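You operate a simulated robot arm through the tools that you are given. There is no shell and no other tool. Be economical: measure what you need, move in short steps, check, and stop when the job is done.

You run a simulated two-armed robot. Do the job below in one go: nothing can be reset, and whatever is moved stays where it is left.

JOB
Pick up the yellow cup with one hand, pass it to the other hand and put it on the shelf of the fixed bench. Set down upright: yellow cup.
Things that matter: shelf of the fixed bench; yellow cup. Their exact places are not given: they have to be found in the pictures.

It is judged by the outcome, as a careful person would: the job done as asked, and still so three seconds after it is handed in. It fails if anything else is knocked over, pushed out of place, dropped, spilled or broken.

ROBOT AND FRAMES
Two 7-joint arms with two-finger grippers on one trunk, on a base that drives. Base frame: it is fixed to the floor where the robot stands at the start and does not move with it; the origin is under the middle of the robot, x ahead of it, y to its left, z up; the surface under the hand at the start is at about z = 948. Units: mm, rad, N and s.
The left shoulder is at the start at [78, 151, 963], the right one opposite. With the tool pointing down near the work surface each hand reaches from about 100 to 740 mm from the robot's upright axis, wherever it stands, measured 20 degrees to its own side. Places, roughly: shelf of the fixed bench [800, -600, 500]. Payload 2.54 kg a hand.
The TCP of each hand is the grasp point between the finger pads, 30 mm short of the fingertips. In the tool frame z runs along the fingers and y along their closing line. Largest opening 116 mm; the body of the gripper starts 95 mm behind the TCP.
Orientation is told as [roll, pitch, yaw] about the base's x, y, z axes, in that order, counted from this pose: with the fingers straight down and closing along the base's y, the tool's x points along the base's -x, its y along +y and its z along -z.

CONTROLS
- The arms move only by the tool servo_tool. It takes "left_steps", "right_steps" or both (then of equal length, played together; a hand with none holds still); each is a list of rows, each an object of numbers (a shift or turn left out is 0, a gripper value left out holds the last): "dx", "dy", "dz": the shift along the tool's x, y, z in cm; "ax", "ay", "az": the turn, a rotation vector about the tool's x, y, z in rad; "gripper": the finger opening in cm, from 0 to 11.6. In form: [{"dx": .., "dy": .., "dz": .., "ax": .., "ay": .., "az": .., "gripper": ..}, ...]. A call has 1 to 12 rows; each row shifts and turns the commanded pose from where the row before left it, along the tool's axes as they then stand. Rows are played at 5 a second. More than 50 mm and 0.15 rad between two rows, or a gripper value outside its range, and nothing of the call is played. A pose out of reach is approached as far as the arm can. The call stops where the force on the tool passes 40 N (or 10 N more than at its start, if that is more) or the arm is blocked; 0.2 s more then pass. The fingers move at their own pace (about 72 mm/s each) and stop on an object; they squeeze with about 37 N. The grip force told is the motor's: it shows also when the fingers shut on nothing. Time passes only in rows, and 0.2 s behind the last, so rows that do not move let the fingers close. It gives the time, the measured TCP pose, the force on the tool (base axes), the opening and the grip force at its end, in the units of the frame above (readings bear some noise), with the torque about the TCP (base axes, N m) and any sound that the robot's microphone picked up.
- Cameras (640 x 400 px; columns grow to the right, rows downward): "scene" is now at [150.5, 30, 1084.8]; the picture's right is [0.32, -0.95, 0.00], its down [-0.52, -0.18, -0.83] and it looks along [0.79, 0.27, -0.55] (base axes); focal length 214 px, centre (320, 200). "left" rides on the left gripper at [69, 15, -122] in its tool frame; the picture's right is [-0.21, 0.98, 0.00], its down [-0.83, -0.18, -0.53] and it looks along [-0.52, -0.11, 0.85] (tool axes); focal length 251 px, centre (320, 200). "right" rides on the right gripper at [69, -15, -122] in its tool frame; the picture's right is [0.21, 0.98, 0.00], its down [-0.83, 0.18, -0.53] and it looks along [-0.52, 0.11, 0.85] (tool axes); focal length 251 px, centre (320, 200).
- capture(camera): a new picture of that camera. It takes no simulated time.
- raise_lower(by): slides the trunk up (or, below 0, down) by that many mm; the arms and the scene camera ride with it, the base frame stays. It gives what a move gives, with no picture.
- drive_base(legs): drives the robot by 1 to 6 legs, each [ahead, left, turn to the left] in mm, mm and rad, along the robot's own axes; the way and the turn of a leg run together, so that a leg with both is an arc; at most 1500 mm and 3.142 rad a leg. The arms and the cameras ride along, it lands a little off, and it stops where it bumps. It gives what a move gives.
- pan_tilt(pan, tilt): turns the head with the scene camera to pan (to the left, within 1.396 rad either way) and tilt (down, from -0.506 to 1.204), counted from straight ahead of the robot. It gives what a move gives.
- locate(camera, pixels): for up to 12 pixels [column, row] of the newest picture of that camera ("zoom" is the newest enlarged one), the place [x, y, z] in the base frame of the surface seen there, good to about 2 mm. It takes no simulated time.
- zoom(camera, box): a new picture of the part [left, top, right, bottom] of that camera's present view, enlarged. It takes no simulated time.
- finish_job(): hands the job in; it is judged then, once.

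Work in short steps. Measure before you move; look again where a grasp or a placing could have gone wrong, and mend it. You have 80 turns and 70 pictures in all, those below and enlarged ones among them. Open the grippers and draw the arms clear of the work before you hand the job in, unless the task says otherwise; then end with one line.

The tools are called as a command line: name --argument value ..., lists and objects as JSON in quotes. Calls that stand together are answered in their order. servo_tool: Moves the arms, as the interface text tells. Its arguments: {"type":"object","properties":{"left_steps":{"type":"array"},"right_steps":{"type":"array"}},"required":[]} The other tools are called the same way: raise_lower (by) slides the trunk up or down; drive_base (legs) drives the base; pan_tilt (pan, tilt) turns the head that bears the scene camera; capture (camera) takes a picture; locate (camera, pixels) gives the place of the surface under pixels of a picture; zoom (camera, box) takes an enlarged picture of a part of a camera's view; finish_job () hands the job in.

At the start:

```text
t: 0.0
left_tcp_pos: [333.8, 234.2, 999.8]
left_orientation: [0.001, -0.001, 0.0]
left_ft_force: [-0.6, -0.6, 0.4]
left_torque: [-0.03, -0.01, -0.02]
left_opening: 116.0
left_finger_force: 0.1
right_tcp_pos: [466.2, -120.8, 1000.7]
right_orientation: [0.002, 0.0, -0.002]
right_ft_force: [0.4, 0.2, -0.1]
right_torque: [-0.01, -0.01, -0.01]
right_opening: 116.0
right_finger_force: 0.1
trunk travel left (down, up): [-200.0, 89.0]
robot x, y, heading: [-3.0, 0.8, -0.005]
head pan, tilt: [0.325, 0.583]
```

scene: 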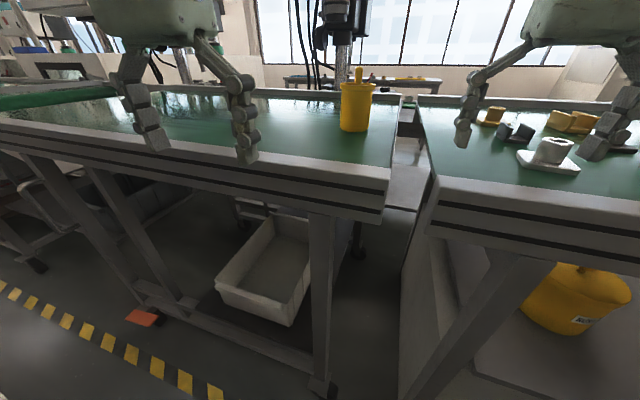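
right: 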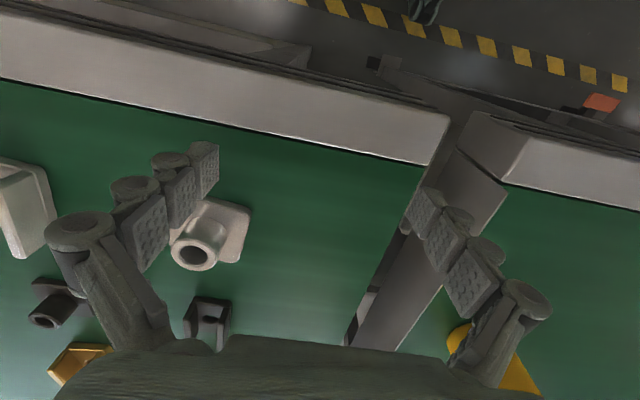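
left: 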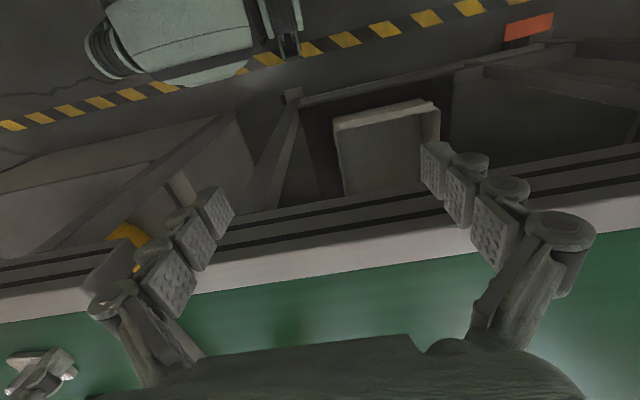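

The yellow cup seems to be at about (355,105) in the scene picture, with a knob or spoon on top. I enlarge it and locate points on it and the shelf.

zoom --camera "scene" --box '[300, 50, 420, 150]'

locate --camera "scene" --pixels '[[355, 110], [355, 90], [354, 130], [342, 110], [367, 110], [359, 74], [385, 190], [440, 190], [560, 350], [580, 290], [330, 140], [400, 140]]'

pan_tilt --pan -0.6 --tilt 0.75

capture --camera "scene"

```text
4.00 times, centred on (360, 100) of scene
```

zoom: 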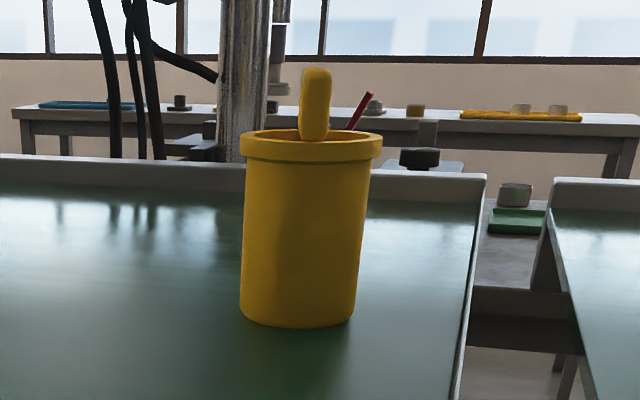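

```text
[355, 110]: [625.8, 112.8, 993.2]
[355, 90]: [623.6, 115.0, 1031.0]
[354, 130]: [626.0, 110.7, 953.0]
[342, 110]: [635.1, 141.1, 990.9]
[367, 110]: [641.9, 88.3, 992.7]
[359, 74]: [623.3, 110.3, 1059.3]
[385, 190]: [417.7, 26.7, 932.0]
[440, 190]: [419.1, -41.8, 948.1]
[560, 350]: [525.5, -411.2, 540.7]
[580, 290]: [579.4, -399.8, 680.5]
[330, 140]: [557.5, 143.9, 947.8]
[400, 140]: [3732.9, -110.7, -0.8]
```

```text
t: 1.2
left_tcp_pos: [332.8, 234.8, 1000.2]
left_orientation: [0.0, 0.0, -0.001]
left_ft_force: [0.3, 1.0, -0.1]
left_torque: [0.03, -0.01, 0.02]
left_opening: 115.8
left_finger_force: 0.0
right_tcp_pos: [466.2, -121.2, 1000.3]
right_orientation: [0.001, 0.0, -0.002]
right_ft_force: [0.7, -0.2, -1.2]
right_torque: [0.01, -0.02, -0.04]
right_opening: 116.0
right_finger_force: 0.0
trunk travel left (down, up): [-200.0, 89.0]
robot x, y, heading: [2.0, -0.3, -0.004]
head pan, tilt: [-0.6, 0.75]
```

```text
65 pictures are left
```

scene: 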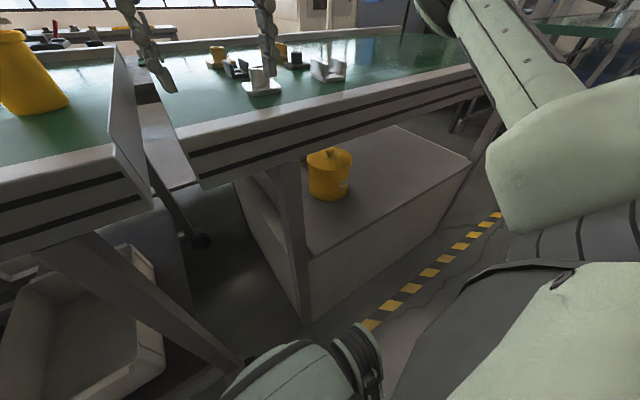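

The shelf appears as the grey box top under the right-hand bench, with a yellow bucket already on it. I measure its surface, edges, the bucket, and the bench overhang.

locate --camera "scene" --pixels '[[330, 175], [330, 205], [380, 190], [420, 165], [310, 252], [380, 207], [460, 163], [395, 130], [200, 185], [300, 150], [460, 85], [290, 200]]'

zoom --camera "scene" --box '[220, 80, 500, 255]'

```text
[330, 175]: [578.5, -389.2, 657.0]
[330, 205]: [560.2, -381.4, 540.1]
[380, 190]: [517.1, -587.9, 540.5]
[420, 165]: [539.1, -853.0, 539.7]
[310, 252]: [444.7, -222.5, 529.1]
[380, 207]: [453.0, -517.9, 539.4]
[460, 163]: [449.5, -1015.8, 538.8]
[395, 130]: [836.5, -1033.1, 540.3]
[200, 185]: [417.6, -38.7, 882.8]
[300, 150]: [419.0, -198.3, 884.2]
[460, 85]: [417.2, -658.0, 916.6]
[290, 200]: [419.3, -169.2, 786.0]
```

```text
2.29 times, centred on (360, 168) of scene
```

zoom: 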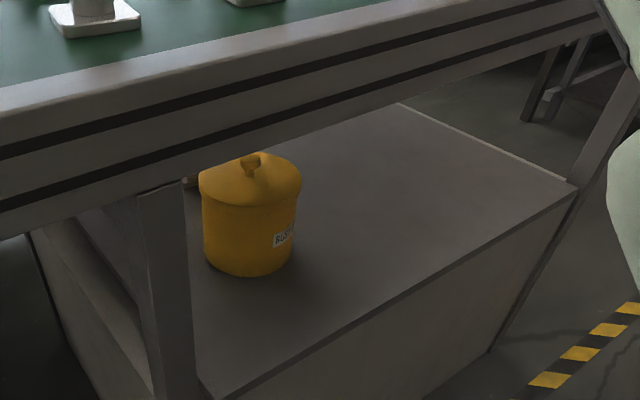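

Shelf top is z≈540 (x≈445–840, y≈-220 to -1030), bench front x≈418 with underside ≈880, bucket near (600,-390). The cup is centred at about (652,113), base 948, rim ≈1033, with things standing in it up to ≈1080. I plan: left hand takes the rim from above, right hand takes it low and tilted. First I lift and turn the left hand by -45° while moving near the cup.

servo_tool --left_steps '[{"dz": -3, "az": 0.131}, {"dz": -3, "az": 0.131}, {"dz": -3, "az": 0.131}, {"dz": -3, "az": 0.131}, {"dz": -3, "az": 0.131}, {"dz": -2, "az": 0.13}, {"dx": -4.1, "dy": 1.25}, {"dx": -4.1, "dy": 1.25}, {"dx": -4.1, "dy": 1.25}, {"dx": -4.1, "dy": 1.25}, {"dx": -4.1, "dy": 1.25}, {"dx": -4.1, "dy": 1.25}]'

capture --camera "left"

pan_tilt --pan 0.2 --tilt 0.35

capture --camera "scene"

```text
t: 3.8
left_tcp_pos: [500.9, 160.9, 1089.0]
left_orientation: [0.0, -0.002, -0.782]
left_ft_force: [0.2, 0.3, -0.9]
left_torque: [0.01, 0.02, 0.0]
left_opening: 116.0
left_finger_force: 0.1
left hand out of reach, approached as far as the arm can: row 6, 9, 10, 11, 12
right_tcp_pos: [466.7, -121.2, 999.6]
right_orientation: [0.001, 0.001, -0.002]
right_ft_force: [-0.7, -0.1, 1.2]
right_torque: [0.02, 0.01, -0.04]
right_opening: 116.1
right_finger_force: 0.1
trunk travel left (down, up): [-200.0, 89.0]
robot x, y, heading: [0.8, 1.2, -0.0]
head pan, tilt: [-0.6, 0.75]
```

```text
63 pictures are left
```

left: 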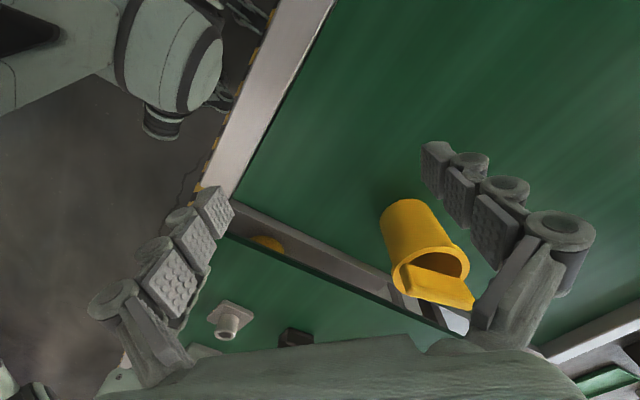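

```text
t: 5.0
left_tcp_pos: [502.1, 160.1, 1088.9]
left_orientation: [-0.001, -0.003, -0.782]
left_ft_force: [-0.6, -0.1, 0.2]
left_torque: [0.01, 0.0, 0.0]
left_opening: 116.1
left_finger_force: 0.2
right_tcp_pos: [465.6, -120.0, 1000.2]
right_orientation: [0.001, 0.001, -0.001]
right_ft_force: [-0.2, -0.3, 0.0]
right_torque: [0.02, 0.01, -0.01]
right_opening: 116.1
right_finger_force: 0.0
trunk travel left (down, up): [-200.0, 89.0]
robot x, y, heading: [-0.1, 1.0, 0.001]
head pan, tilt: [0.201, 0.351]
```

```text
62 pictures are left
```

scene: 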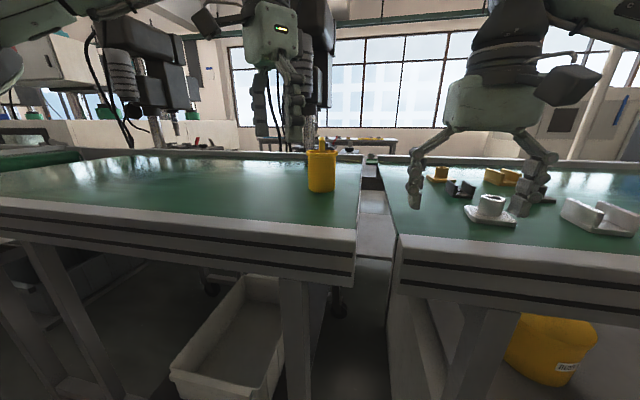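

At this height the left arm is at its limit (stopped at 501,161,1089). I raise the trunk fully and then drive 150 mm ahead so the cup comes within reach; both hands ride clear above the bench items.

raise_lower --by 88

drive_base --legs '[[130, 0, 0]]'

capture --camera "left"

capture --camera "scene"

```text
t: 6.2
left_tcp_pos: [500.6, 161.0, 1176.9]
left_orientation: [0.001, -0.004, -0.78]
left_ft_force: [-0.1, -0.1, -0.1]
left_torque: [0.03, 0.03, 0.0]
left_opening: 116.0
left_finger_force: 0.0
right_tcp_pos: [466.5, -121.3, 1087.8]
right_orientation: [0.002, -0.003, -0.002]
right_ft_force: [1.1, 0.6, 0.3]
right_torque: [0.02, 0.03, 0.0]
right_opening: 116.2
right_finger_force: 0.0
trunk travel left (down, up): [-288.0, 1.0]
robot x, y, heading: [1.1, 0.8, -0.002]
head pan, tilt: [0.201, 0.351]
```

```text
t: 7.5
left_tcp_pos: [575.3, 159.9, 1177.2]
left_orientation: [0.002, -0.005, -0.781]
left_ft_force: [0.4, 0.2, 1.3]
left_torque: [-0.01, 0.0, 0.0]
left_opening: 116.2
left_finger_force: 0.2
right_tcp_pos: [541.0, -121.4, 1089.4]
right_orientation: [0.002, -0.001, 0.002]
right_ft_force: [0.7, 0.2, 0.3]
right_torque: [-0.02, 0.03, 0.03]
right_opening: 116.1
right_finger_force: 0.0
trunk travel left (down, up): [-288.0, 1.0]
robot x, y, heading: [74.9, 2.0, -0.0]
head pan, tilt: [0.201, 0.351]
stopped in leg 1: the robot was blocked; the commanded pose is now the measured one
```

```text
61 pictures are left
```

left: 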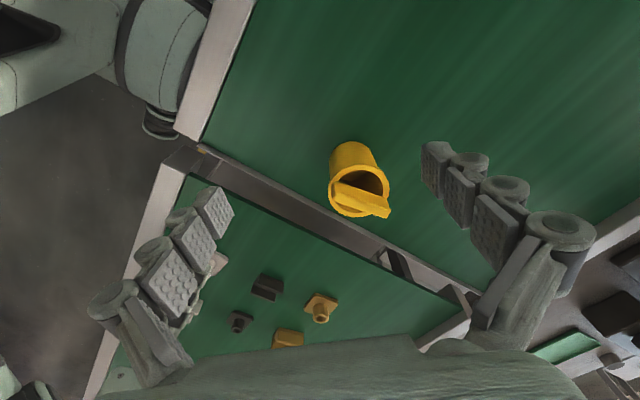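

```text
60 pictures are left
```

scene: 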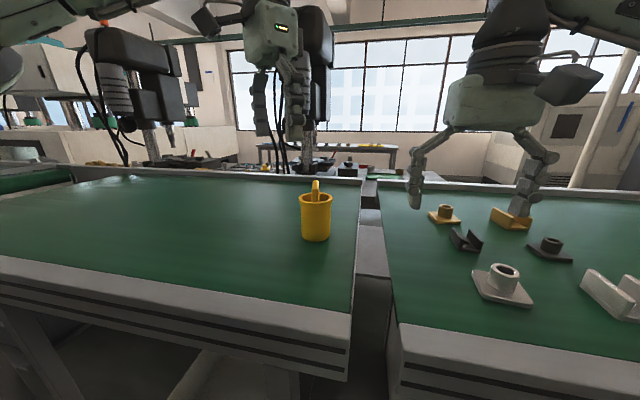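

The robot touched the bench at x≈75. I back off 10 mm and take an enlarged look at the cup from the left hand camera and the scene camera.

drive_base --legs '[[-10, 0, 0]]'

zoom --camera "left" --box '[300, 120, 428, 232]'

locate --camera "zoom" --pixels '[[155, 280], [250, 215], [350, 210], [430, 300], [300, 420], [180, 420], [450, 480], [300, 390], [350, 290], [200, 330], [400, 400], [240, 150]]'

zoom --camera "scene" --box '[268, 170, 364, 250]'

locate --camera "zoom" --pixels '[[310, 300], [310, 180], [310, 430], [240, 180], [400, 180], [310, 100], [260, 400], [380, 400], [560, 300], [100, 450]]'

```text
t: 8.2
left_tcp_pos: [564.1, 161.7, 1177.6]
left_orientation: [0.001, -0.007, -0.781]
left_ft_force: [-0.1, 0.6, -0.2]
left_torque: [0.0, -0.06, 0.0]
left_opening: 116.0
left_finger_force: 0.0
right_tcp_pos: [530.9, -120.3, 1089.5]
right_orientation: [0.004, 0.0, 0.002]
right_ft_force: [0.1, -0.1, -0.6]
right_torque: [0.01, -0.03, -0.02]
right_opening: 115.7
right_finger_force: 0.1
trunk travel left (down, up): [-288.0, 1.0]
robot x, y, heading: [66.3, -1.2, 0.003]
head pan, tilt: [0.201, 0.351]
```

```text
3.57 times, centred on (364, 176) of left
```

zoom: 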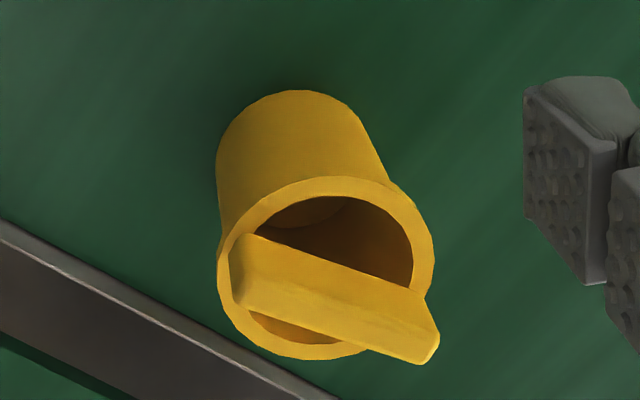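

```text
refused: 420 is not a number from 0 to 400
```

```text
5.00 times, centred on (316, 210) of scene
```

zoom: 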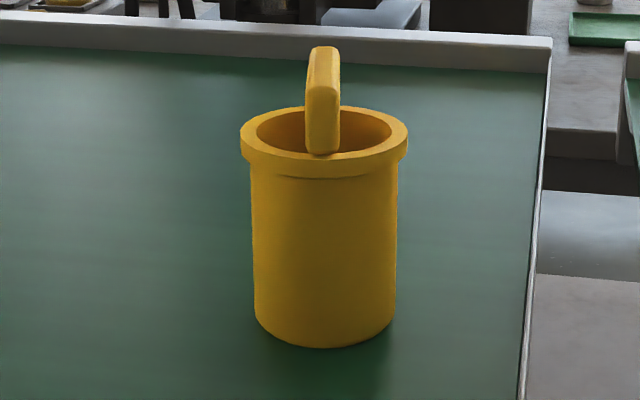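

```text
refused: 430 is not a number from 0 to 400
```

It is an empty cup with a fixed-looking bar across its mouth, along base x. I measure the rim, bar and body.

locate --camera "zoom" --pixels '[[322, 165], [248, 130], [400, 130], [325, 60], [318, 50], [322, 130], [325, 250], [258, 250], [392, 250], [325, 340], [308, 100], [338, 100]]'

zoom --camera "left" --box '[300, 110, 460, 210]'

```text
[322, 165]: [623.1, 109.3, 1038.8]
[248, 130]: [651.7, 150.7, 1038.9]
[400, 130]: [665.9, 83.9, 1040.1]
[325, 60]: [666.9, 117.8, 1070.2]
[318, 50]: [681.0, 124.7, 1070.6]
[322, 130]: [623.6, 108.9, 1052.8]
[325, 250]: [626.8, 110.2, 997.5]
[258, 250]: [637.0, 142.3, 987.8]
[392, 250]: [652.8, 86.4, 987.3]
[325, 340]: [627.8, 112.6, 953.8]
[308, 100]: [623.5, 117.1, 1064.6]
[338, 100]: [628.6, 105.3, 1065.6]
```

```text
4.00 times, centred on (380, 160) of left
```

zoom: 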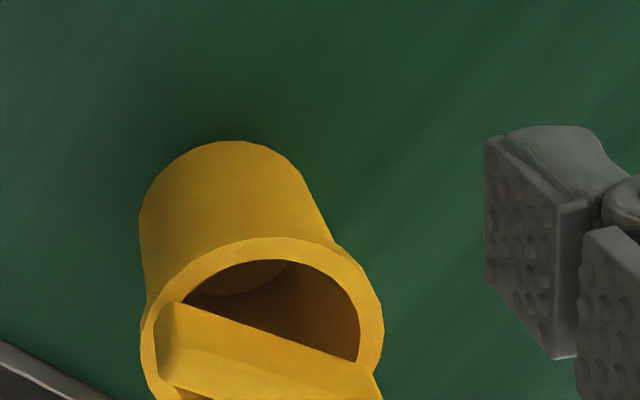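

locate --camera "zoom" --pixels '[[150, 325], [260, 250], [372, 330], [180, 290], [340, 270], [170, 330], [190, 380], [350, 380], [250, 340], [250, 365], [220, 200]]'

```text
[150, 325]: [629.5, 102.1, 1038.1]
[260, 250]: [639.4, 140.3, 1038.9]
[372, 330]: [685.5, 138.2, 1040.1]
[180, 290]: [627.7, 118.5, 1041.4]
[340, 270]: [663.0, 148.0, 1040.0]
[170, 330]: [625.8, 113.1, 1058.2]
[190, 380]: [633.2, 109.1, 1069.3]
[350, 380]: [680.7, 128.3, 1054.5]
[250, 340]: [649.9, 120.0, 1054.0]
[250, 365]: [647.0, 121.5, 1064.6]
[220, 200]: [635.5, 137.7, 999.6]
```

Rim is at z≈1039 with centre ≈(658,116) and radius ≈36; the bar tops out at z≈1071. I move the left hand over the centre at z≈1127 and check.

servo_tool --left_steps '[{"dx": -3.3, "dy": 1.14, "dz": 1.7}, {"dx": -3.3, "dy": 1.14, "dz": 1.7}, {"dx": -3.3, "dy": 1.14, "dz": 1.6}, {}]'

capture --camera "left"

zoom --camera "scene" --box '[240, 120, 400, 250]'

```text
t: 9.2
left_tcp_pos: [614.2, 155.7, 1100.6]
left_orientation: [0.004, -0.01, -0.781]
left_ft_force: [-0.8, 0.6, -0.7]
left_torque: [0.04, 0.02, 0.02]
left_opening: 115.9
left_finger_force: 0.1
left hand out of reach, approached as far as the arm can: row 1, 2, 3
right_tcp_pos: [530.6, -119.8, 1089.5]
right_orientation: [0.001, -0.001, 0.003]
right_ft_force: [0.0, 0.0, 0.3]
right_torque: [0.04, 0.03, 0.03]
right_opening: 115.9
right_finger_force: 0.0
trunk travel left (down, up): [-288.0, 1.0]
robot x, y, heading: [59.4, 0.1, 0.001]
head pan, tilt: [0.201, 0.351]
```

```text
56 pictures are left
```

left: 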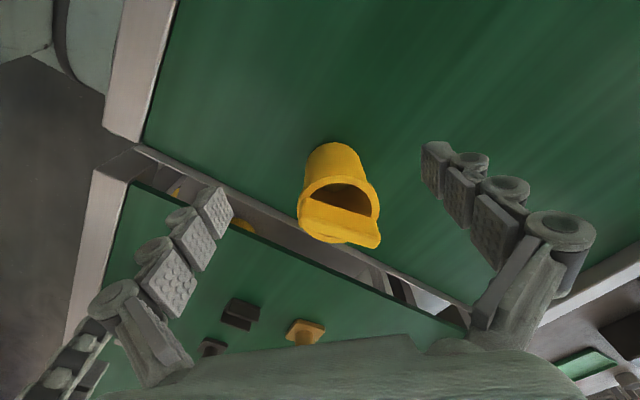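

```text
3.08 times, centred on (320, 185) of scene
```

zoom: 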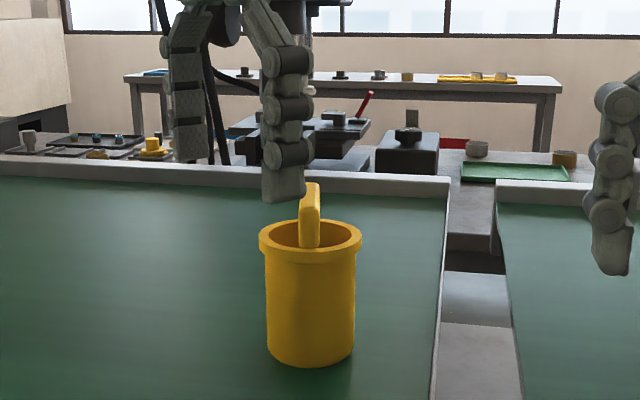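

The arm reaches less at height, but it now stands at (614,156,1101), about 59 mm beside the cup along the finger plane. I will go down here to z≈1030 and then slide the open fingers in sideways around the rim; first a small descent to see where it goes.

servo_tool --left_steps '[{"dz": 2, "dx": 0.5}, {"dz": 2}, {}]'

```text
t: 10.0
left_tcp_pos: [611.6, 158.7, 1060.2]
left_orientation: [0.002, -0.006, -0.781]
left_ft_force: [-0.4, 0.0, -0.2]
left_torque: [0.0, 0.01, 0.01]
left_opening: 115.9
left_finger_force: 0.2
right_tcp_pos: [532.2, -119.7, 1088.5]
right_orientation: [0.001, -0.003, 0.001]
right_ft_force: [-0.4, -0.8, 0.4]
right_torque: [-0.03, -0.01, 0.02]
right_opening: 115.8
right_finger_force: 0.0
trunk travel left (down, up): [-288.0, 1.0]
robot x, y, heading: [67.4, 0.1, 0.0]
head pan, tilt: [0.201, 0.351]
```

The command follows the measured pose. I lower to z≈1028, with a small lateral correction.

servo_tool --left_steps '[{"dz": 1.6, "dy": 0.13}, {"dz": 1.6, "dy": 0.13}, {}]'

capture --camera "left"

zoom --camera "scene" --box '[240, 120, 400, 250]'

```text
t: 10.8
left_tcp_pos: [613.5, 160.8, 1028.9]
left_orientation: [0.002, -0.005, -0.783]
left_ft_force: [-0.1, -0.2, -0.8]
left_torque: [0.0, 0.03, 0.0]
left_opening: 115.9
left_finger_force: 0.1
right_tcp_pos: [531.8, -120.4, 1088.6]
right_orientation: [0.002, -0.002, 0.001]
right_ft_force: [0.6, 0.2, -0.1]
right_torque: [0.0, 0.0, 0.0]
right_opening: 115.7
right_finger_force: 0.0
trunk travel left (down, up): [-288.0, 1.0]
robot x, y, heading: [63.5, 2.3, -0.001]
head pan, tilt: [0.201, 0.351]
```

```text
54 pictures are left
```

left: 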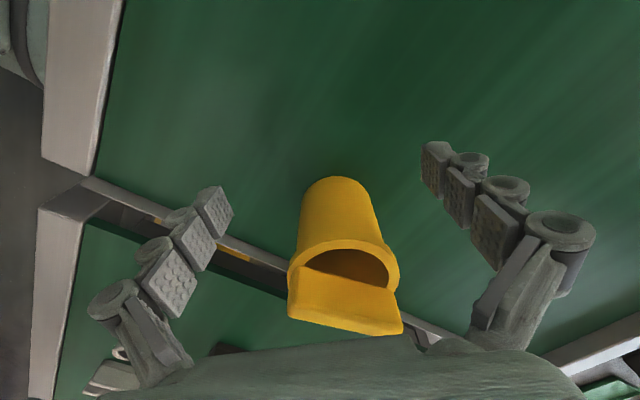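

```text
3.08 times, centred on (320, 185) of scene
```

zoom: 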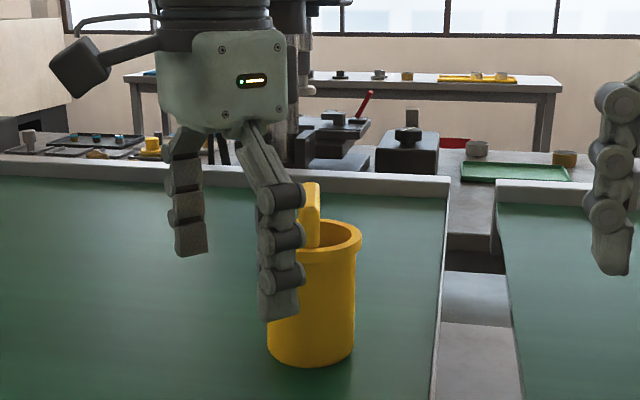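

The cup lies between the fingers' planes and the bar is below the palm. I slide 63 mm along the tool's -x.

servo_tool --left_steps '[{"dx": -1.6}, {"dx": -1.6}, {"dx": -1.6}, {"dx": -1.5}, {}]'

capture --camera "left"

zoom --camera "scene" --box '[240, 120, 400, 250]'

```text
t: 12.0
left_tcp_pos: [635.0, 140.2, 1028.9]
left_orientation: [0.002, -0.007, -0.781]
left_ft_force: [-0.4, -0.1, -1.1]
left_torque: [0.04, -0.01, -0.03]
left_opening: 116.2
left_finger_force: 0.1
left hand out of reach, approached as far as the arm can: row 3, 4
right_tcp_pos: [531.8, -119.5, 1088.6]
right_orientation: [0.0, -0.002, 0.0]
right_ft_force: [-0.4, -0.7, 0.0]
right_torque: [-0.02, -0.01, 0.02]
right_opening: 116.0
right_finger_force: 0.0
trunk travel left (down, up): [-288.0, 1.0]
robot x, y, heading: [64.6, -2.9, 0.002]
head pan, tilt: [0.201, 0.351]
```

```text
52 pictures are left
```

left: 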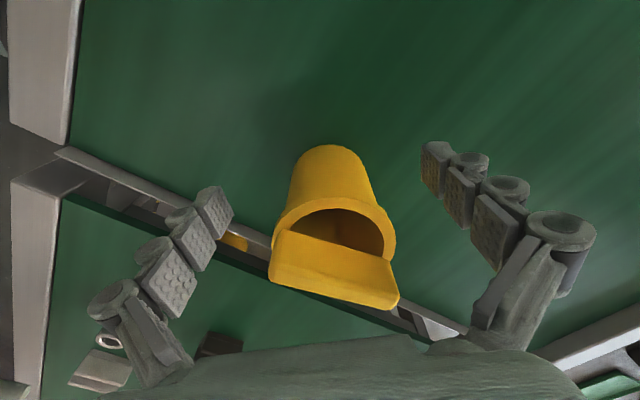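

```text
3.08 times, centred on (320, 185) of scene
```

zoom: 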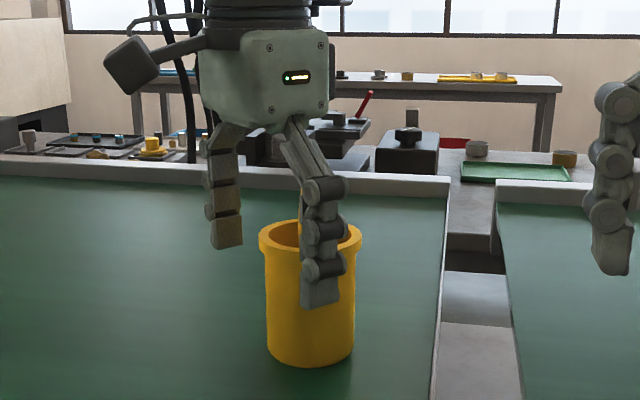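

The arm stopped 33 mm short at (635,140). I lean the hand by 0.3 rad about its closing line (fingers still straddle the rim), which draws the wrist back, and then slide the rest.

servo_tool --left_steps '[{"ay": -0.1}, {"ay": -0.1}, {"ay": -0.1}, {"dx": -1.06, "dz": 0.33}, {"dx": -1.06, "dz": 0.33}, {"dx": -1.06, "dz": 0.33}, {}]'

capture --camera "left"

zoom --camera "scene" --box '[240, 120, 400, 250]'

```text
t: 13.6
left_tcp_pos: [659.4, 117.8, 1028.8]
left_orientation: [0.001, -0.305, -0.781]
left_ft_force: [-0.4, 0.0, 0.6]
left_torque: [0.01, 0.01, -0.01]
left_opening: 116.1
left_finger_force: 0.1
right_tcp_pos: [529.9, -119.6, 1088.6]
right_orientation: [0.0, -0.003, 0.001]
right_ft_force: [-0.5, -0.4, -0.1]
right_torque: [-0.02, -0.01, 0.0]
right_opening: 115.9
right_finger_force: 0.1
trunk travel left (down, up): [-288.0, 1.0]
robot x, y, heading: [64.4, -0.4, 0.006]
head pan, tilt: [0.201, 0.351]
```

```text
50 pictures are left
```

left: 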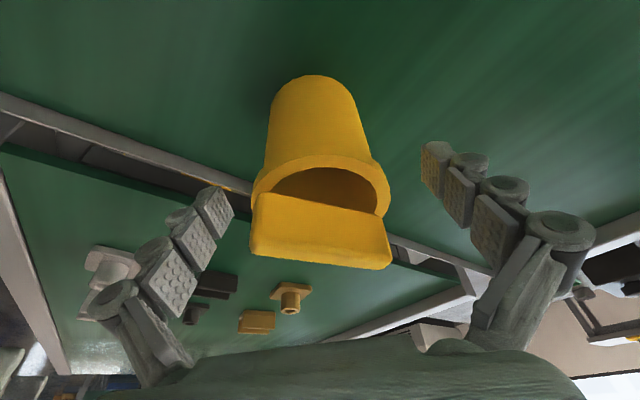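

```text
3.08 times, centred on (320, 185) of scene
```

zoom: 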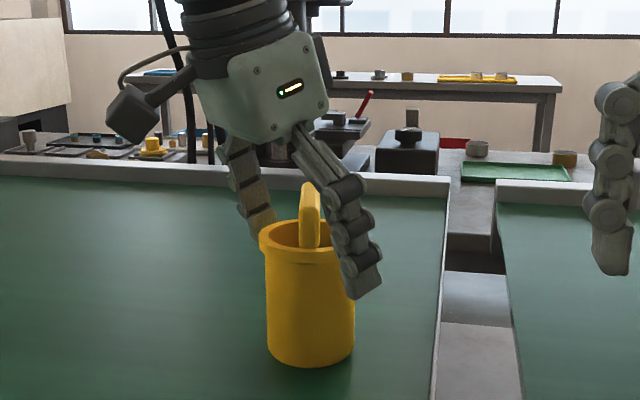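

I verify that the cup's axis lies at the TCP before closing: locate rim points in the left picture.

locate --camera "left" --pixels '[[262, 180], [323, 158], [381, 185], [270, 140], [352, 120], [320, 78], [260, 215], [385, 220], [255, 245], [385, 262], [318, 200]]'

```text
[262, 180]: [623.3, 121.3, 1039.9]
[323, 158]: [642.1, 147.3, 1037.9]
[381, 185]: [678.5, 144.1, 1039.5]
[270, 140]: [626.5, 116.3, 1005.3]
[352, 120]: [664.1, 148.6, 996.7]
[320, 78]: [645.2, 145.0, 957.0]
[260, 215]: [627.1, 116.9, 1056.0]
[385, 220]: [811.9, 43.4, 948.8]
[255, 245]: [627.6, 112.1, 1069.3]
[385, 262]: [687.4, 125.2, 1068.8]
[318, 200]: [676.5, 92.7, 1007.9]
```

Centre ≈(657,116) agrees with the TCP within 2–3 mm. I close the left fingers.

servo_tool --left_steps '[{"gripper": 9}, {"gripper": 7.8}, {"gripper": 6.5}, {"gripper": 6.0}, {"gripper": 5.5}, {}, {}]'

```text
t: 15.2
left_tcp_pos: [658.4, 117.2, 1028.2]
left_orientation: [0.002, -0.307, -0.782]
left_ft_force: [0.2, -1.1, 0.3]
left_torque: [-0.05, 0.04, 0.02]
left_opening: 68.9
left_finger_force: 37.0
right_tcp_pos: [530.6, -120.7, 1088.6]
right_orientation: [0.001, -0.002, 0.002]
right_ft_force: [0.0, -0.1, -0.6]
right_torque: [-0.01, 0.02, 0.01]
right_opening: 116.2
right_finger_force: 0.1
trunk travel left (down, up): [-288.0, 1.0]
robot x, y, heading: [66.1, 0.1, 0.005]
head pan, tilt: [0.201, 0.351]
```

Grip holds at 69 mm with 37 N. I lift 30 mm straight up and look.

servo_tool --left_steps '[{"dz": -0.96, "dx": -0.3, "gripper": 5.5}, {"dz": -0.96, "dx": -0.3}, {"dz": -0.96, "dx": -0.3}, {}]'

zoom --camera "scene" --box '[240, 120, 400, 250]'

```text
t: 16.2
left_tcp_pos: [658.3, 117.2, 1059.1]
left_orientation: [0.001, -0.305, -0.783]
left_ft_force: [-0.6, -0.3, -2.1]
left_torque: [0.01, 0.01, -0.01]
left_opening: 69.0
left_finger_force: 37.0
right_tcp_pos: [531.4, -120.8, 1089.0]
right_orientation: [0.0, -0.002, 0.001]
right_ft_force: [0.8, -1.1, 0.5]
right_torque: [-0.04, 0.03, 0.01]
right_opening: 116.1
right_finger_force: 0.1
trunk travel left (down, up): [-288.0, 1.0]
robot x, y, heading: [68.4, -2.8, 0.005]
head pan, tilt: [0.201, 0.351]
```

```text
3.08 times, centred on (320, 185) of scene
```

zoom: 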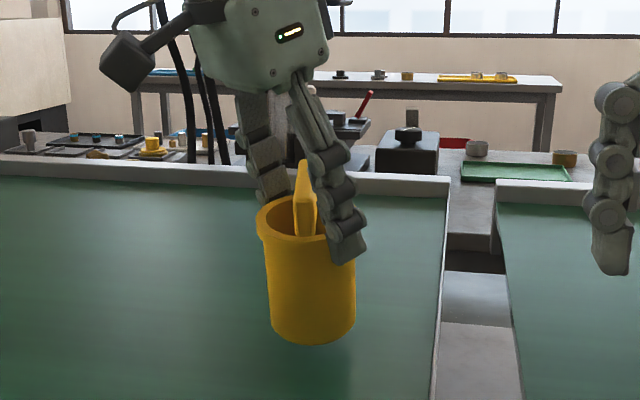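

The cup is up and held. I pull the left hand back 120 mm and up 60 mm, then drive back 250 mm to get free space for the hand-over.

servo_tool --left_steps '[{"dx": 1.58, "dy": -2.12, "dz": -2.06}, {"dx": 1.58, "dy": -2.12, "dz": -2.06}, {"dx": 1.58, "dy": -2.12, "dz": -2.06}, {"dx": 1.58, "dy": -2.12, "dz": -2.06}, {}]'

drive_base --legs '[[-250, 0, 0]]'

pan_tilt --pan 0.1 --tilt 0.3

capture --camera "scene"

```text
t: 17.4
left_tcp_pos: [539.4, 117.1, 1118.2]
left_orientation: [0.0, -0.306, -0.78]
left_ft_force: [0.1, -0.6, -0.5]
left_torque: [-0.03, -0.01, 0.01]
left_opening: 69.2
left_finger_force: 36.7
right_tcp_pos: [532.1, -119.8, 1087.4]
right_orientation: [0.002, -0.001, 0.003]
right_ft_force: [0.0, -0.6, 0.8]
right_torque: [0.0, -0.03, -0.01]
right_opening: 116.2
right_finger_force: 0.0
trunk travel left (down, up): [-288.0, 1.0]
robot x, y, heading: [66.9, -2.1, 0.003]
head pan, tilt: [0.201, 0.351]
```

```text
t: 19.2
left_tcp_pos: [293.2, 119.6, 1117.1]
left_orientation: [0.003, -0.306, -0.775]
left_ft_force: [0.3, 0.2, -0.8]
left_torque: [0.0, -0.06, 0.03]
left_opening: 69.0
left_finger_force: 37.2
right_tcp_pos: [287.1, -117.2, 1088.9]
right_orientation: [0.002, -0.002, 0.008]
right_ft_force: [-0.6, 0.7, -0.4]
right_torque: [0.0, -0.02, 0.01]
right_opening: 116.2
right_finger_force: 0.0
trunk travel left (down, up): [-288.0, 1.0]
robot x, y, heading: [-182.6, -2.4, 0.009]
head pan, tilt: [0.201, 0.351]
```

```text
t: 19.9
left_tcp_pos: [293.0, 117.9, 1117.2]
left_orientation: [0.002, -0.305, -0.773]
left_ft_force: [-0.3, 0.0, -0.3]
left_torque: [-0.01, -0.01, -0.01]
left_opening: 69.2
left_finger_force: 37.0
right_tcp_pos: [287.6, -119.4, 1087.7]
right_orientation: [0.001, -0.001, 0.009]
right_ft_force: [0.4, -0.3, 0.3]
right_torque: [-0.04, 0.0, 0.0]
right_opening: 116.1
right_finger_force: 0.0
trunk travel left (down, up): [-288.0, 1.0]
robot x, y, heading: [-182.4, -1.1, 0.009]
head pan, tilt: [0.099, 0.3]
```

```text
47 pictures are left
```

scene: 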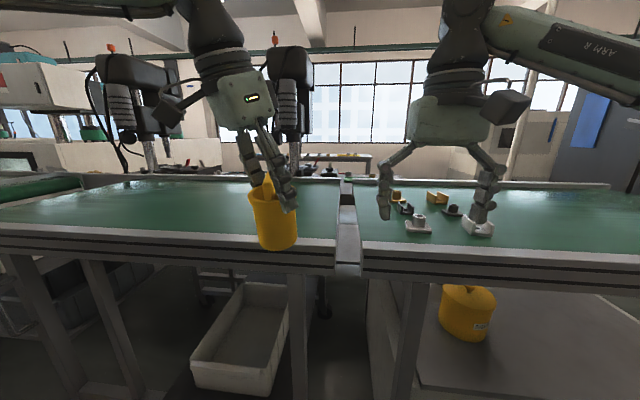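

Now left TCP (293,118,1117), right TCP (287,-119,1088), robot at x=-182. I turn the right hand by +0.785 yaw in place and measure the cup's pose in an enlarged scene picture.

servo_tool --right_steps '[{"az": -0.13}, {"az": -0.13}, {"az": -0.13}, {"az": -0.13}, {"az": -0.13}, {"az": -0.127}, {"ay": -0.131}, {"ay": -0.131}, {"ay": -0.131}, {"ay": -0.131}, {}]'

zoom --camera "scene" --box '[200, 150, 360, 260]'

capture --camera "right"

```text
t: 22.3
left_tcp_pos: [292.7, 117.4, 1115.9]
left_orientation: [0.001, -0.305, -0.775]
left_ft_force: [-0.6, 0.1, -0.9]
left_torque: [-0.01, 0.02, 0.02]
left_opening: 69.1
left_finger_force: 37.0
right_tcp_pos: [286.8, -118.3, 1088.0]
right_orientation: [0.001, -0.529, 0.784]
right_ft_force: [-0.1, 0.5, 0.4]
right_torque: [0.03, 0.01, 0.0]
right_opening: 116.1
right_finger_force: 0.1
trunk travel left (down, up): [-288.0, 1.0]
robot x, y, heading: [-179.9, -1.8, 0.01]
head pan, tilt: [0.099, 0.3]
```

```text
3.64 times, centred on (280, 205) of scene
```

zoom: 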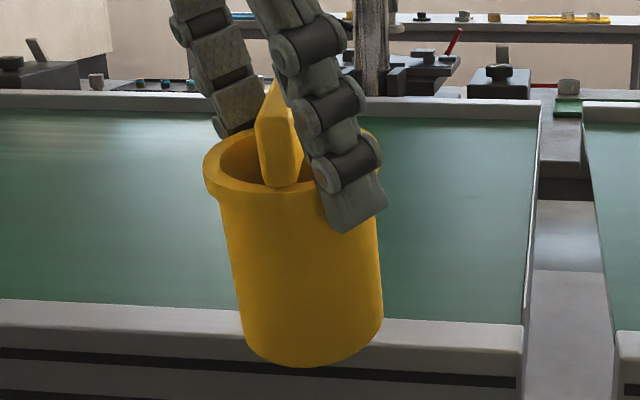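

```text
45 pictures are left
```

right: 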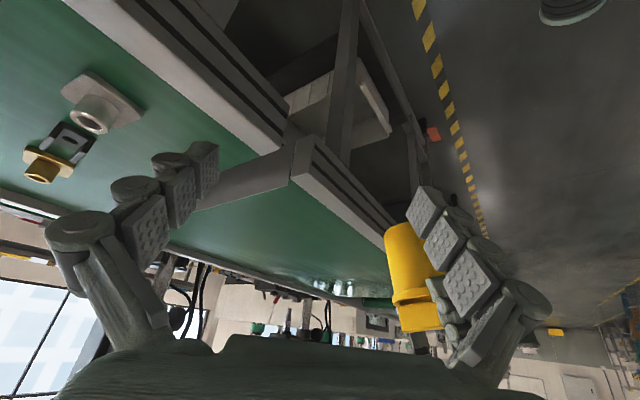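

The cup looks slightly tilted in the hand. I measure points along its left and right edges and rim to get its axis.

locate --camera "zoom" --pixels '[[210, 180], [240, 203], [300, 203], [228, 140], [265, 350], [305, 363], [360, 345], [300, 280], [240, 280], [370, 280], [285, 220], [310, 350]]'

```text
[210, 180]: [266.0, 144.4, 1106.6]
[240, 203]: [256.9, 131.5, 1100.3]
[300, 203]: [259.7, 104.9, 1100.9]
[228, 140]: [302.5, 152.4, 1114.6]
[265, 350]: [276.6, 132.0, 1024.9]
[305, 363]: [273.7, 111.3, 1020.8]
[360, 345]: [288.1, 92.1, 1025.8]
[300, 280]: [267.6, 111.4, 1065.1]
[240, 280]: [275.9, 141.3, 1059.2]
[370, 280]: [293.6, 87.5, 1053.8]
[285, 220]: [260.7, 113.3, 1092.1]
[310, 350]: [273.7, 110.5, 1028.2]
```

The cup's front line goes from (261,113,1092) to (274,110,1028): the bottom leans about 0.2 rad forward, i.e. it turned about the finger line. I turn the left hand back by +0.2 about its closing line to set it upright, finish the right hand's pitch, and measure again.

servo_tool --left_steps '[{"ay": 0.05}, {"ay": 0.05}, {"ay": 0.05}, {"ay": 0.05}, {}]' --right_steps '[{"ay": -0.131}, {"ay": -0.131}, {"ay": -0.131}, {"ay": -0.125}, {}]'

zoom --camera "scene" --box '[200, 150, 360, 260]'

locate --camera "zoom" --pixels '[[240, 203], [300, 210], [228, 140], [270, 350], [310, 355], [350, 345], [300, 280], [245, 280], [365, 280], [285, 220], [310, 340], [280, 180]]'

```text
t: 23.5
left_tcp_pos: [293.0, 118.6, 1117.9]
left_orientation: [0.0, -0.105, -0.775]
left_ft_force: [-1.5, 0.1, -0.9]
left_torque: [0.0, 0.02, 0.01]
left_opening: 68.7
left_finger_force: 37.1
right_tcp_pos: [287.3, -118.0, 1088.1]
right_orientation: [0.0, -1.048, 0.787]
right_ft_force: [0.5, 0.8, -0.2]
right_torque: [-0.01, 0.03, 0.0]
right_opening: 115.8
right_finger_force: 0.0
trunk travel left (down, up): [-288.0, 1.0]
robot x, y, heading: [-178.9, -2.4, 0.003]
head pan, tilt: [0.099, 0.3]
```

```text
3.64 times, centred on (280, 205) of scene
```

zoom: 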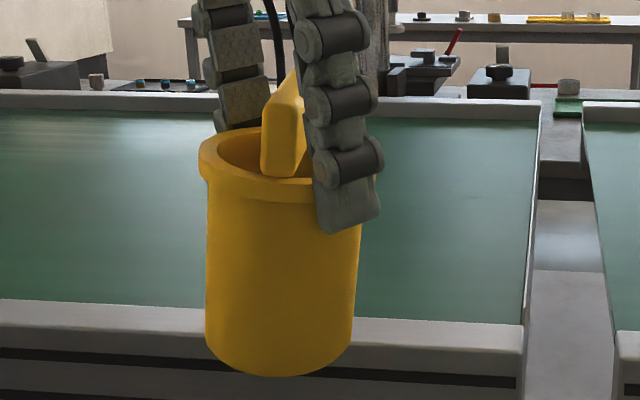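

```text
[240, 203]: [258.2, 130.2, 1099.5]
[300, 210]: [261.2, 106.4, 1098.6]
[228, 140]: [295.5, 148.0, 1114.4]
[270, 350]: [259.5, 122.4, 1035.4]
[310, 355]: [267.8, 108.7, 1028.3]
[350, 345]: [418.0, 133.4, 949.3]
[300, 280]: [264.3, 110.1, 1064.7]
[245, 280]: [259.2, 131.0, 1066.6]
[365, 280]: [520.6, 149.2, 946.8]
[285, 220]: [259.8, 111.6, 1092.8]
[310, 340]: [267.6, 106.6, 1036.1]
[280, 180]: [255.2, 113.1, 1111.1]
```

It now looks upright. I measure rim and bottom-edge points to check.

locate --camera "zoom" --pixels '[[204, 155], [216, 140], [225, 172], [245, 182], [300, 183], [250, 129], [210, 338], [230, 358], [270, 370], [310, 366], [347, 335], [350, 300]]'

```text
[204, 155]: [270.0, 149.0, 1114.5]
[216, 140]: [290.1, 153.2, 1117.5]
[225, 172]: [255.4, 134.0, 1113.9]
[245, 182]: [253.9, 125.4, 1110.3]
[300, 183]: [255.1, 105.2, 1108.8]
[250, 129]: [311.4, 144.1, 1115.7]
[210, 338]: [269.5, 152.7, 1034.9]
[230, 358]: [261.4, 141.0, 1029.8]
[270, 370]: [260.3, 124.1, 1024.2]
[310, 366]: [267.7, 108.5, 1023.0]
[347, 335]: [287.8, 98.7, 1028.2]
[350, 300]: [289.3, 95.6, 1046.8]
```

Rim centre ≈(289,118,1113), bottom centre ≈(291,129,1027): the bottom now leans 0.13 rad toward +y. I correct the left hand by ax +0.10, ay -0.08 and measure again.

servo_tool --left_steps '[{"ax": 0.05, "ay": -0.04}, {"ax": 0.05, "ay": -0.04}, {}]'

zoom --camera "scene" --box '[200, 150, 360, 260]'

locate --camera "zoom" --pixels '[[222, 210], [222, 270], [225, 330], [260, 220], [260, 280], [260, 350], [300, 230], [300, 290], [300, 350], [340, 250], [340, 290], [340, 330]]'

```text
t: 24.3
left_tcp_pos: [292.9, 117.2, 1116.8]
left_orientation: [-0.1, -0.187, -0.769]
left_ft_force: [-0.3, 0.6, -1.5]
left_torque: [-0.01, 0.01, 0.0]
left_opening: 69.2
left_finger_force: 37.0
right_tcp_pos: [288.0, -117.5, 1088.7]
right_orientation: [0.002, -1.045, 0.783]
right_ft_force: [-0.2, 0.1, 0.2]
right_torque: [0.01, 0.0, -0.01]
right_opening: 115.9
right_finger_force: 0.0
trunk travel left (down, up): [-288.0, 1.0]
robot x, y, heading: [-178.1, -3.8, 0.007]
head pan, tilt: [0.099, 0.3]
```

```text
3.64 times, centred on (280, 205) of scene
```

zoom: 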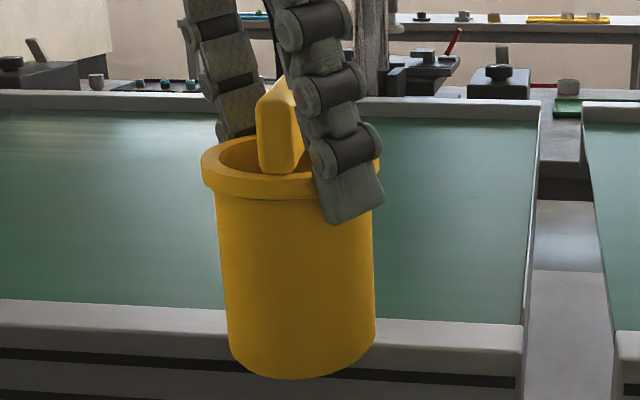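

```text
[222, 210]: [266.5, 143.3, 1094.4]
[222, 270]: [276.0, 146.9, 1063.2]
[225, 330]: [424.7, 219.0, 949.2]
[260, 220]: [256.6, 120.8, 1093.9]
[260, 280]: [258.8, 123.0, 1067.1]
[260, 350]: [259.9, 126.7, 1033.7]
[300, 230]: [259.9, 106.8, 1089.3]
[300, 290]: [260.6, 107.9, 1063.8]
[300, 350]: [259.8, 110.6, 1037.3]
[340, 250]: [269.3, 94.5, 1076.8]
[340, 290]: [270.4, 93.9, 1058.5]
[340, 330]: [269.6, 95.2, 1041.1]
```

The cup is upright now, axis ≈(290,118), base ≈1023, left fingertips ≈1088. The right hand will grip at (290,118,1058); I move it to the pre-grasp 150 mm back along its axis, (198,26,1133).

servo_tool --right_steps '[{"dx": -1.14, "dy": 3.3, "dz": 0.21}, {"dx": -1.14, "dy": 3.3, "dz": 0.21}, {"dx": -1.14, "dy": 3.3, "dz": 0.21}, {"dx": -1.14, "dy": 3.3, "dz": 0.21}, {"dx": -1.14, "dy": 3.3, "dz": 0.21}, {}]'

capture --camera "right"

capture --camera "scene"

```text
t: 25.7
left_tcp_pos: [292.4, 116.6, 1117.4]
left_orientation: [-0.098, -0.186, -0.771]
left_ft_force: [0.2, -0.4, -1.2]
left_torque: [-0.01, 0.0, 0.04]
left_opening: 69.2
left_finger_force: 36.5
right_tcp_pos: [196.9, 26.1, 1132.0]
right_orientation: [0.001, -1.046, 0.783]
right_ft_force: [-0.3, -0.3, -0.4]
right_torque: [-0.05, 0.03, 0.0]
right_opening: 115.9
right_finger_force: 0.0
trunk travel left (down, up): [-288.0, 1.0]
robot x, y, heading: [-178.5, 3.1, 0.009]
head pan, tilt: [0.099, 0.3]
```

```text
42 pictures are left
```

right: 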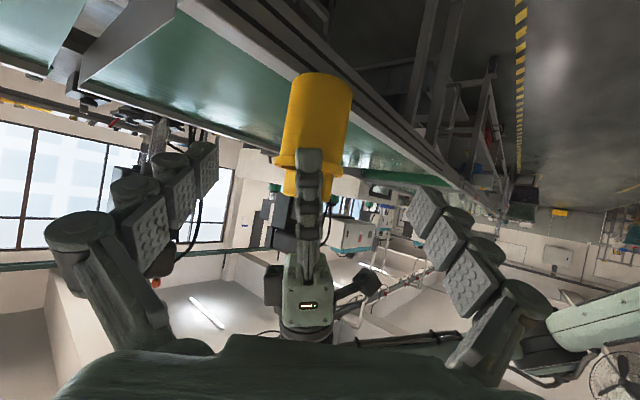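

```text
41 pictures are left
```

scene: 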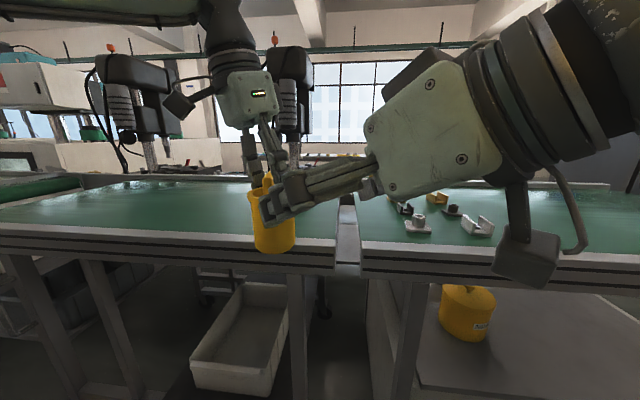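

In the right picture the cup (318,125) sits centred between the fingers, with the left finger above. I advance 100 mm along the tool axis and look.

servo_tool --right_steps '[{"dz": 2.5}, {"dz": 2.5}, {"dz": 2.5}, {"dz": 2.5}, {}]'

capture --camera "right"

locate --camera "right" --pixels '[[320, 60], [320, 100], [290, 80], [350, 80], [320, 120]]'

```text
t: 26.9
left_tcp_pos: [291.6, 117.0, 1117.1]
left_orientation: [-0.1, -0.187, -0.768]
left_ft_force: [0.1, 0.5, -0.5]
left_torque: [-0.02, -0.01, 0.01]
left_opening: 69.1
left_finger_force: 37.1
right_tcp_pos: [258.9, 85.1, 1084.1]
right_orientation: [0.0, -1.046, 0.786]
right_ft_force: [0.3, 0.1, -0.4]
right_torque: [-0.02, 0.02, 0.01]
right_opening: 116.3
right_finger_force: 0.1
trunk travel left (down, up): [-288.0, 1.0]
robot x, y, heading: [-179.4, -3.4, 0.011]
head pan, tilt: [0.099, 0.3]
```

```text
40 pictures are left
```

right: 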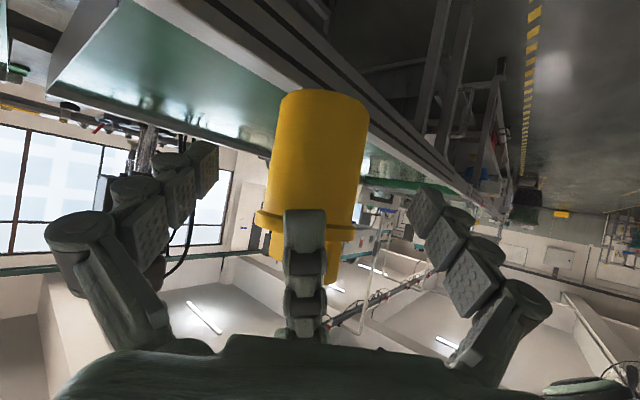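

```text
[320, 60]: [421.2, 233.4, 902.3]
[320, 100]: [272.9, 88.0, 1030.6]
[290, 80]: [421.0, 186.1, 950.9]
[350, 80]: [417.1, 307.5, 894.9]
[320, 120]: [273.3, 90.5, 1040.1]
```

Cup is centred in the gap. I advance the last 52 mm slowly; the call stops by itself on contact.

servo_tool --right_steps '[{"dz": 1.3}, {"dz": 1.3}, {"dz": 1.3}, {"dz": 1.3}, {}]'

capture --camera "right"

zoom --camera "scene" --box '[200, 130, 380, 270]'

```text
t: 28.1
left_tcp_pos: [292.6, 116.9, 1117.8]
left_orientation: [-0.1, -0.186, -0.771]
left_ft_force: [-0.7, -0.5, -0.5]
left_torque: [0.01, -0.02, 0.04]
left_opening: 69.0
left_finger_force: 36.8
right_tcp_pos: [290.4, 118.5, 1057.1]
right_orientation: [0.001, -1.047, 0.786]
right_ft_force: [-0.2, -0.7, -0.1]
right_torque: [-0.02, 0.02, -0.02]
right_opening: 116.2
right_finger_force: 0.2
trunk travel left (down, up): [-288.0, 1.0]
robot x, y, heading: [-183.2, -1.7, 0.011]
head pan, tilt: [0.099, 0.3]
```

```text
39 pictures are left
```

right: 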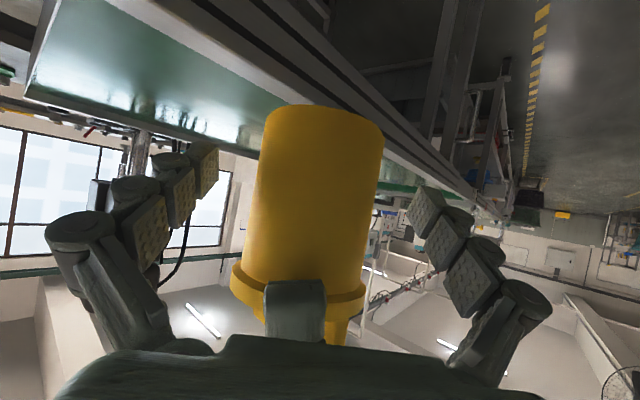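

```text
2.86 times, centred on (290, 200) of scene
```

zoom: 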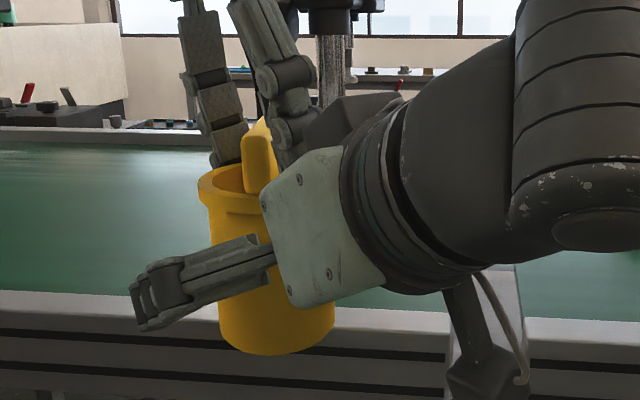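

The TCP is at (290,118,1057) on the cup axis and the left finger stays clear. I close the right fingers.

servo_tool --right_steps '[{"gripper": 9}, {"gripper": 7.5}, {"gripper": 6.6}, {"gripper": 6.0}, {"gripper": 5.4}, {"gripper": 5.0}, {}]'

capture --camera "right"

```text
t: 29.7
left_tcp_pos: [292.0, 118.1, 1115.7]
left_orientation: [-0.096, -0.183, -0.77]
left_ft_force: [-7.2, 15.4, -0.7]
left_torque: [0.77, 0.32, 0.17]
left_opening: 69.3
left_finger_force: 37.2
right_tcp_pos: [291.1, 117.7, 1056.6]
right_orientation: [0.001, -1.045, 0.78]
right_ft_force: [6.9, -15.3, -0.1]
right_torque: [0.13, 0.03, -0.15]
right_opening: 64.1
right_finger_force: 37.0
trunk travel left (down, up): [-288.0, 1.0]
robot x, y, heading: [-178.1, -4.1, 0.009]
head pan, tilt: [0.099, 0.3]
```

```text
37 pictures are left
```

right: 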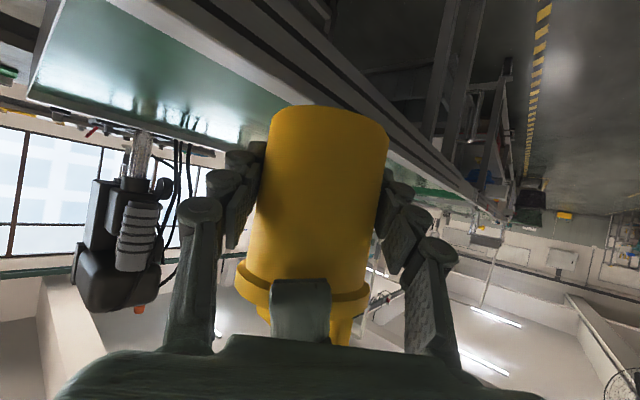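

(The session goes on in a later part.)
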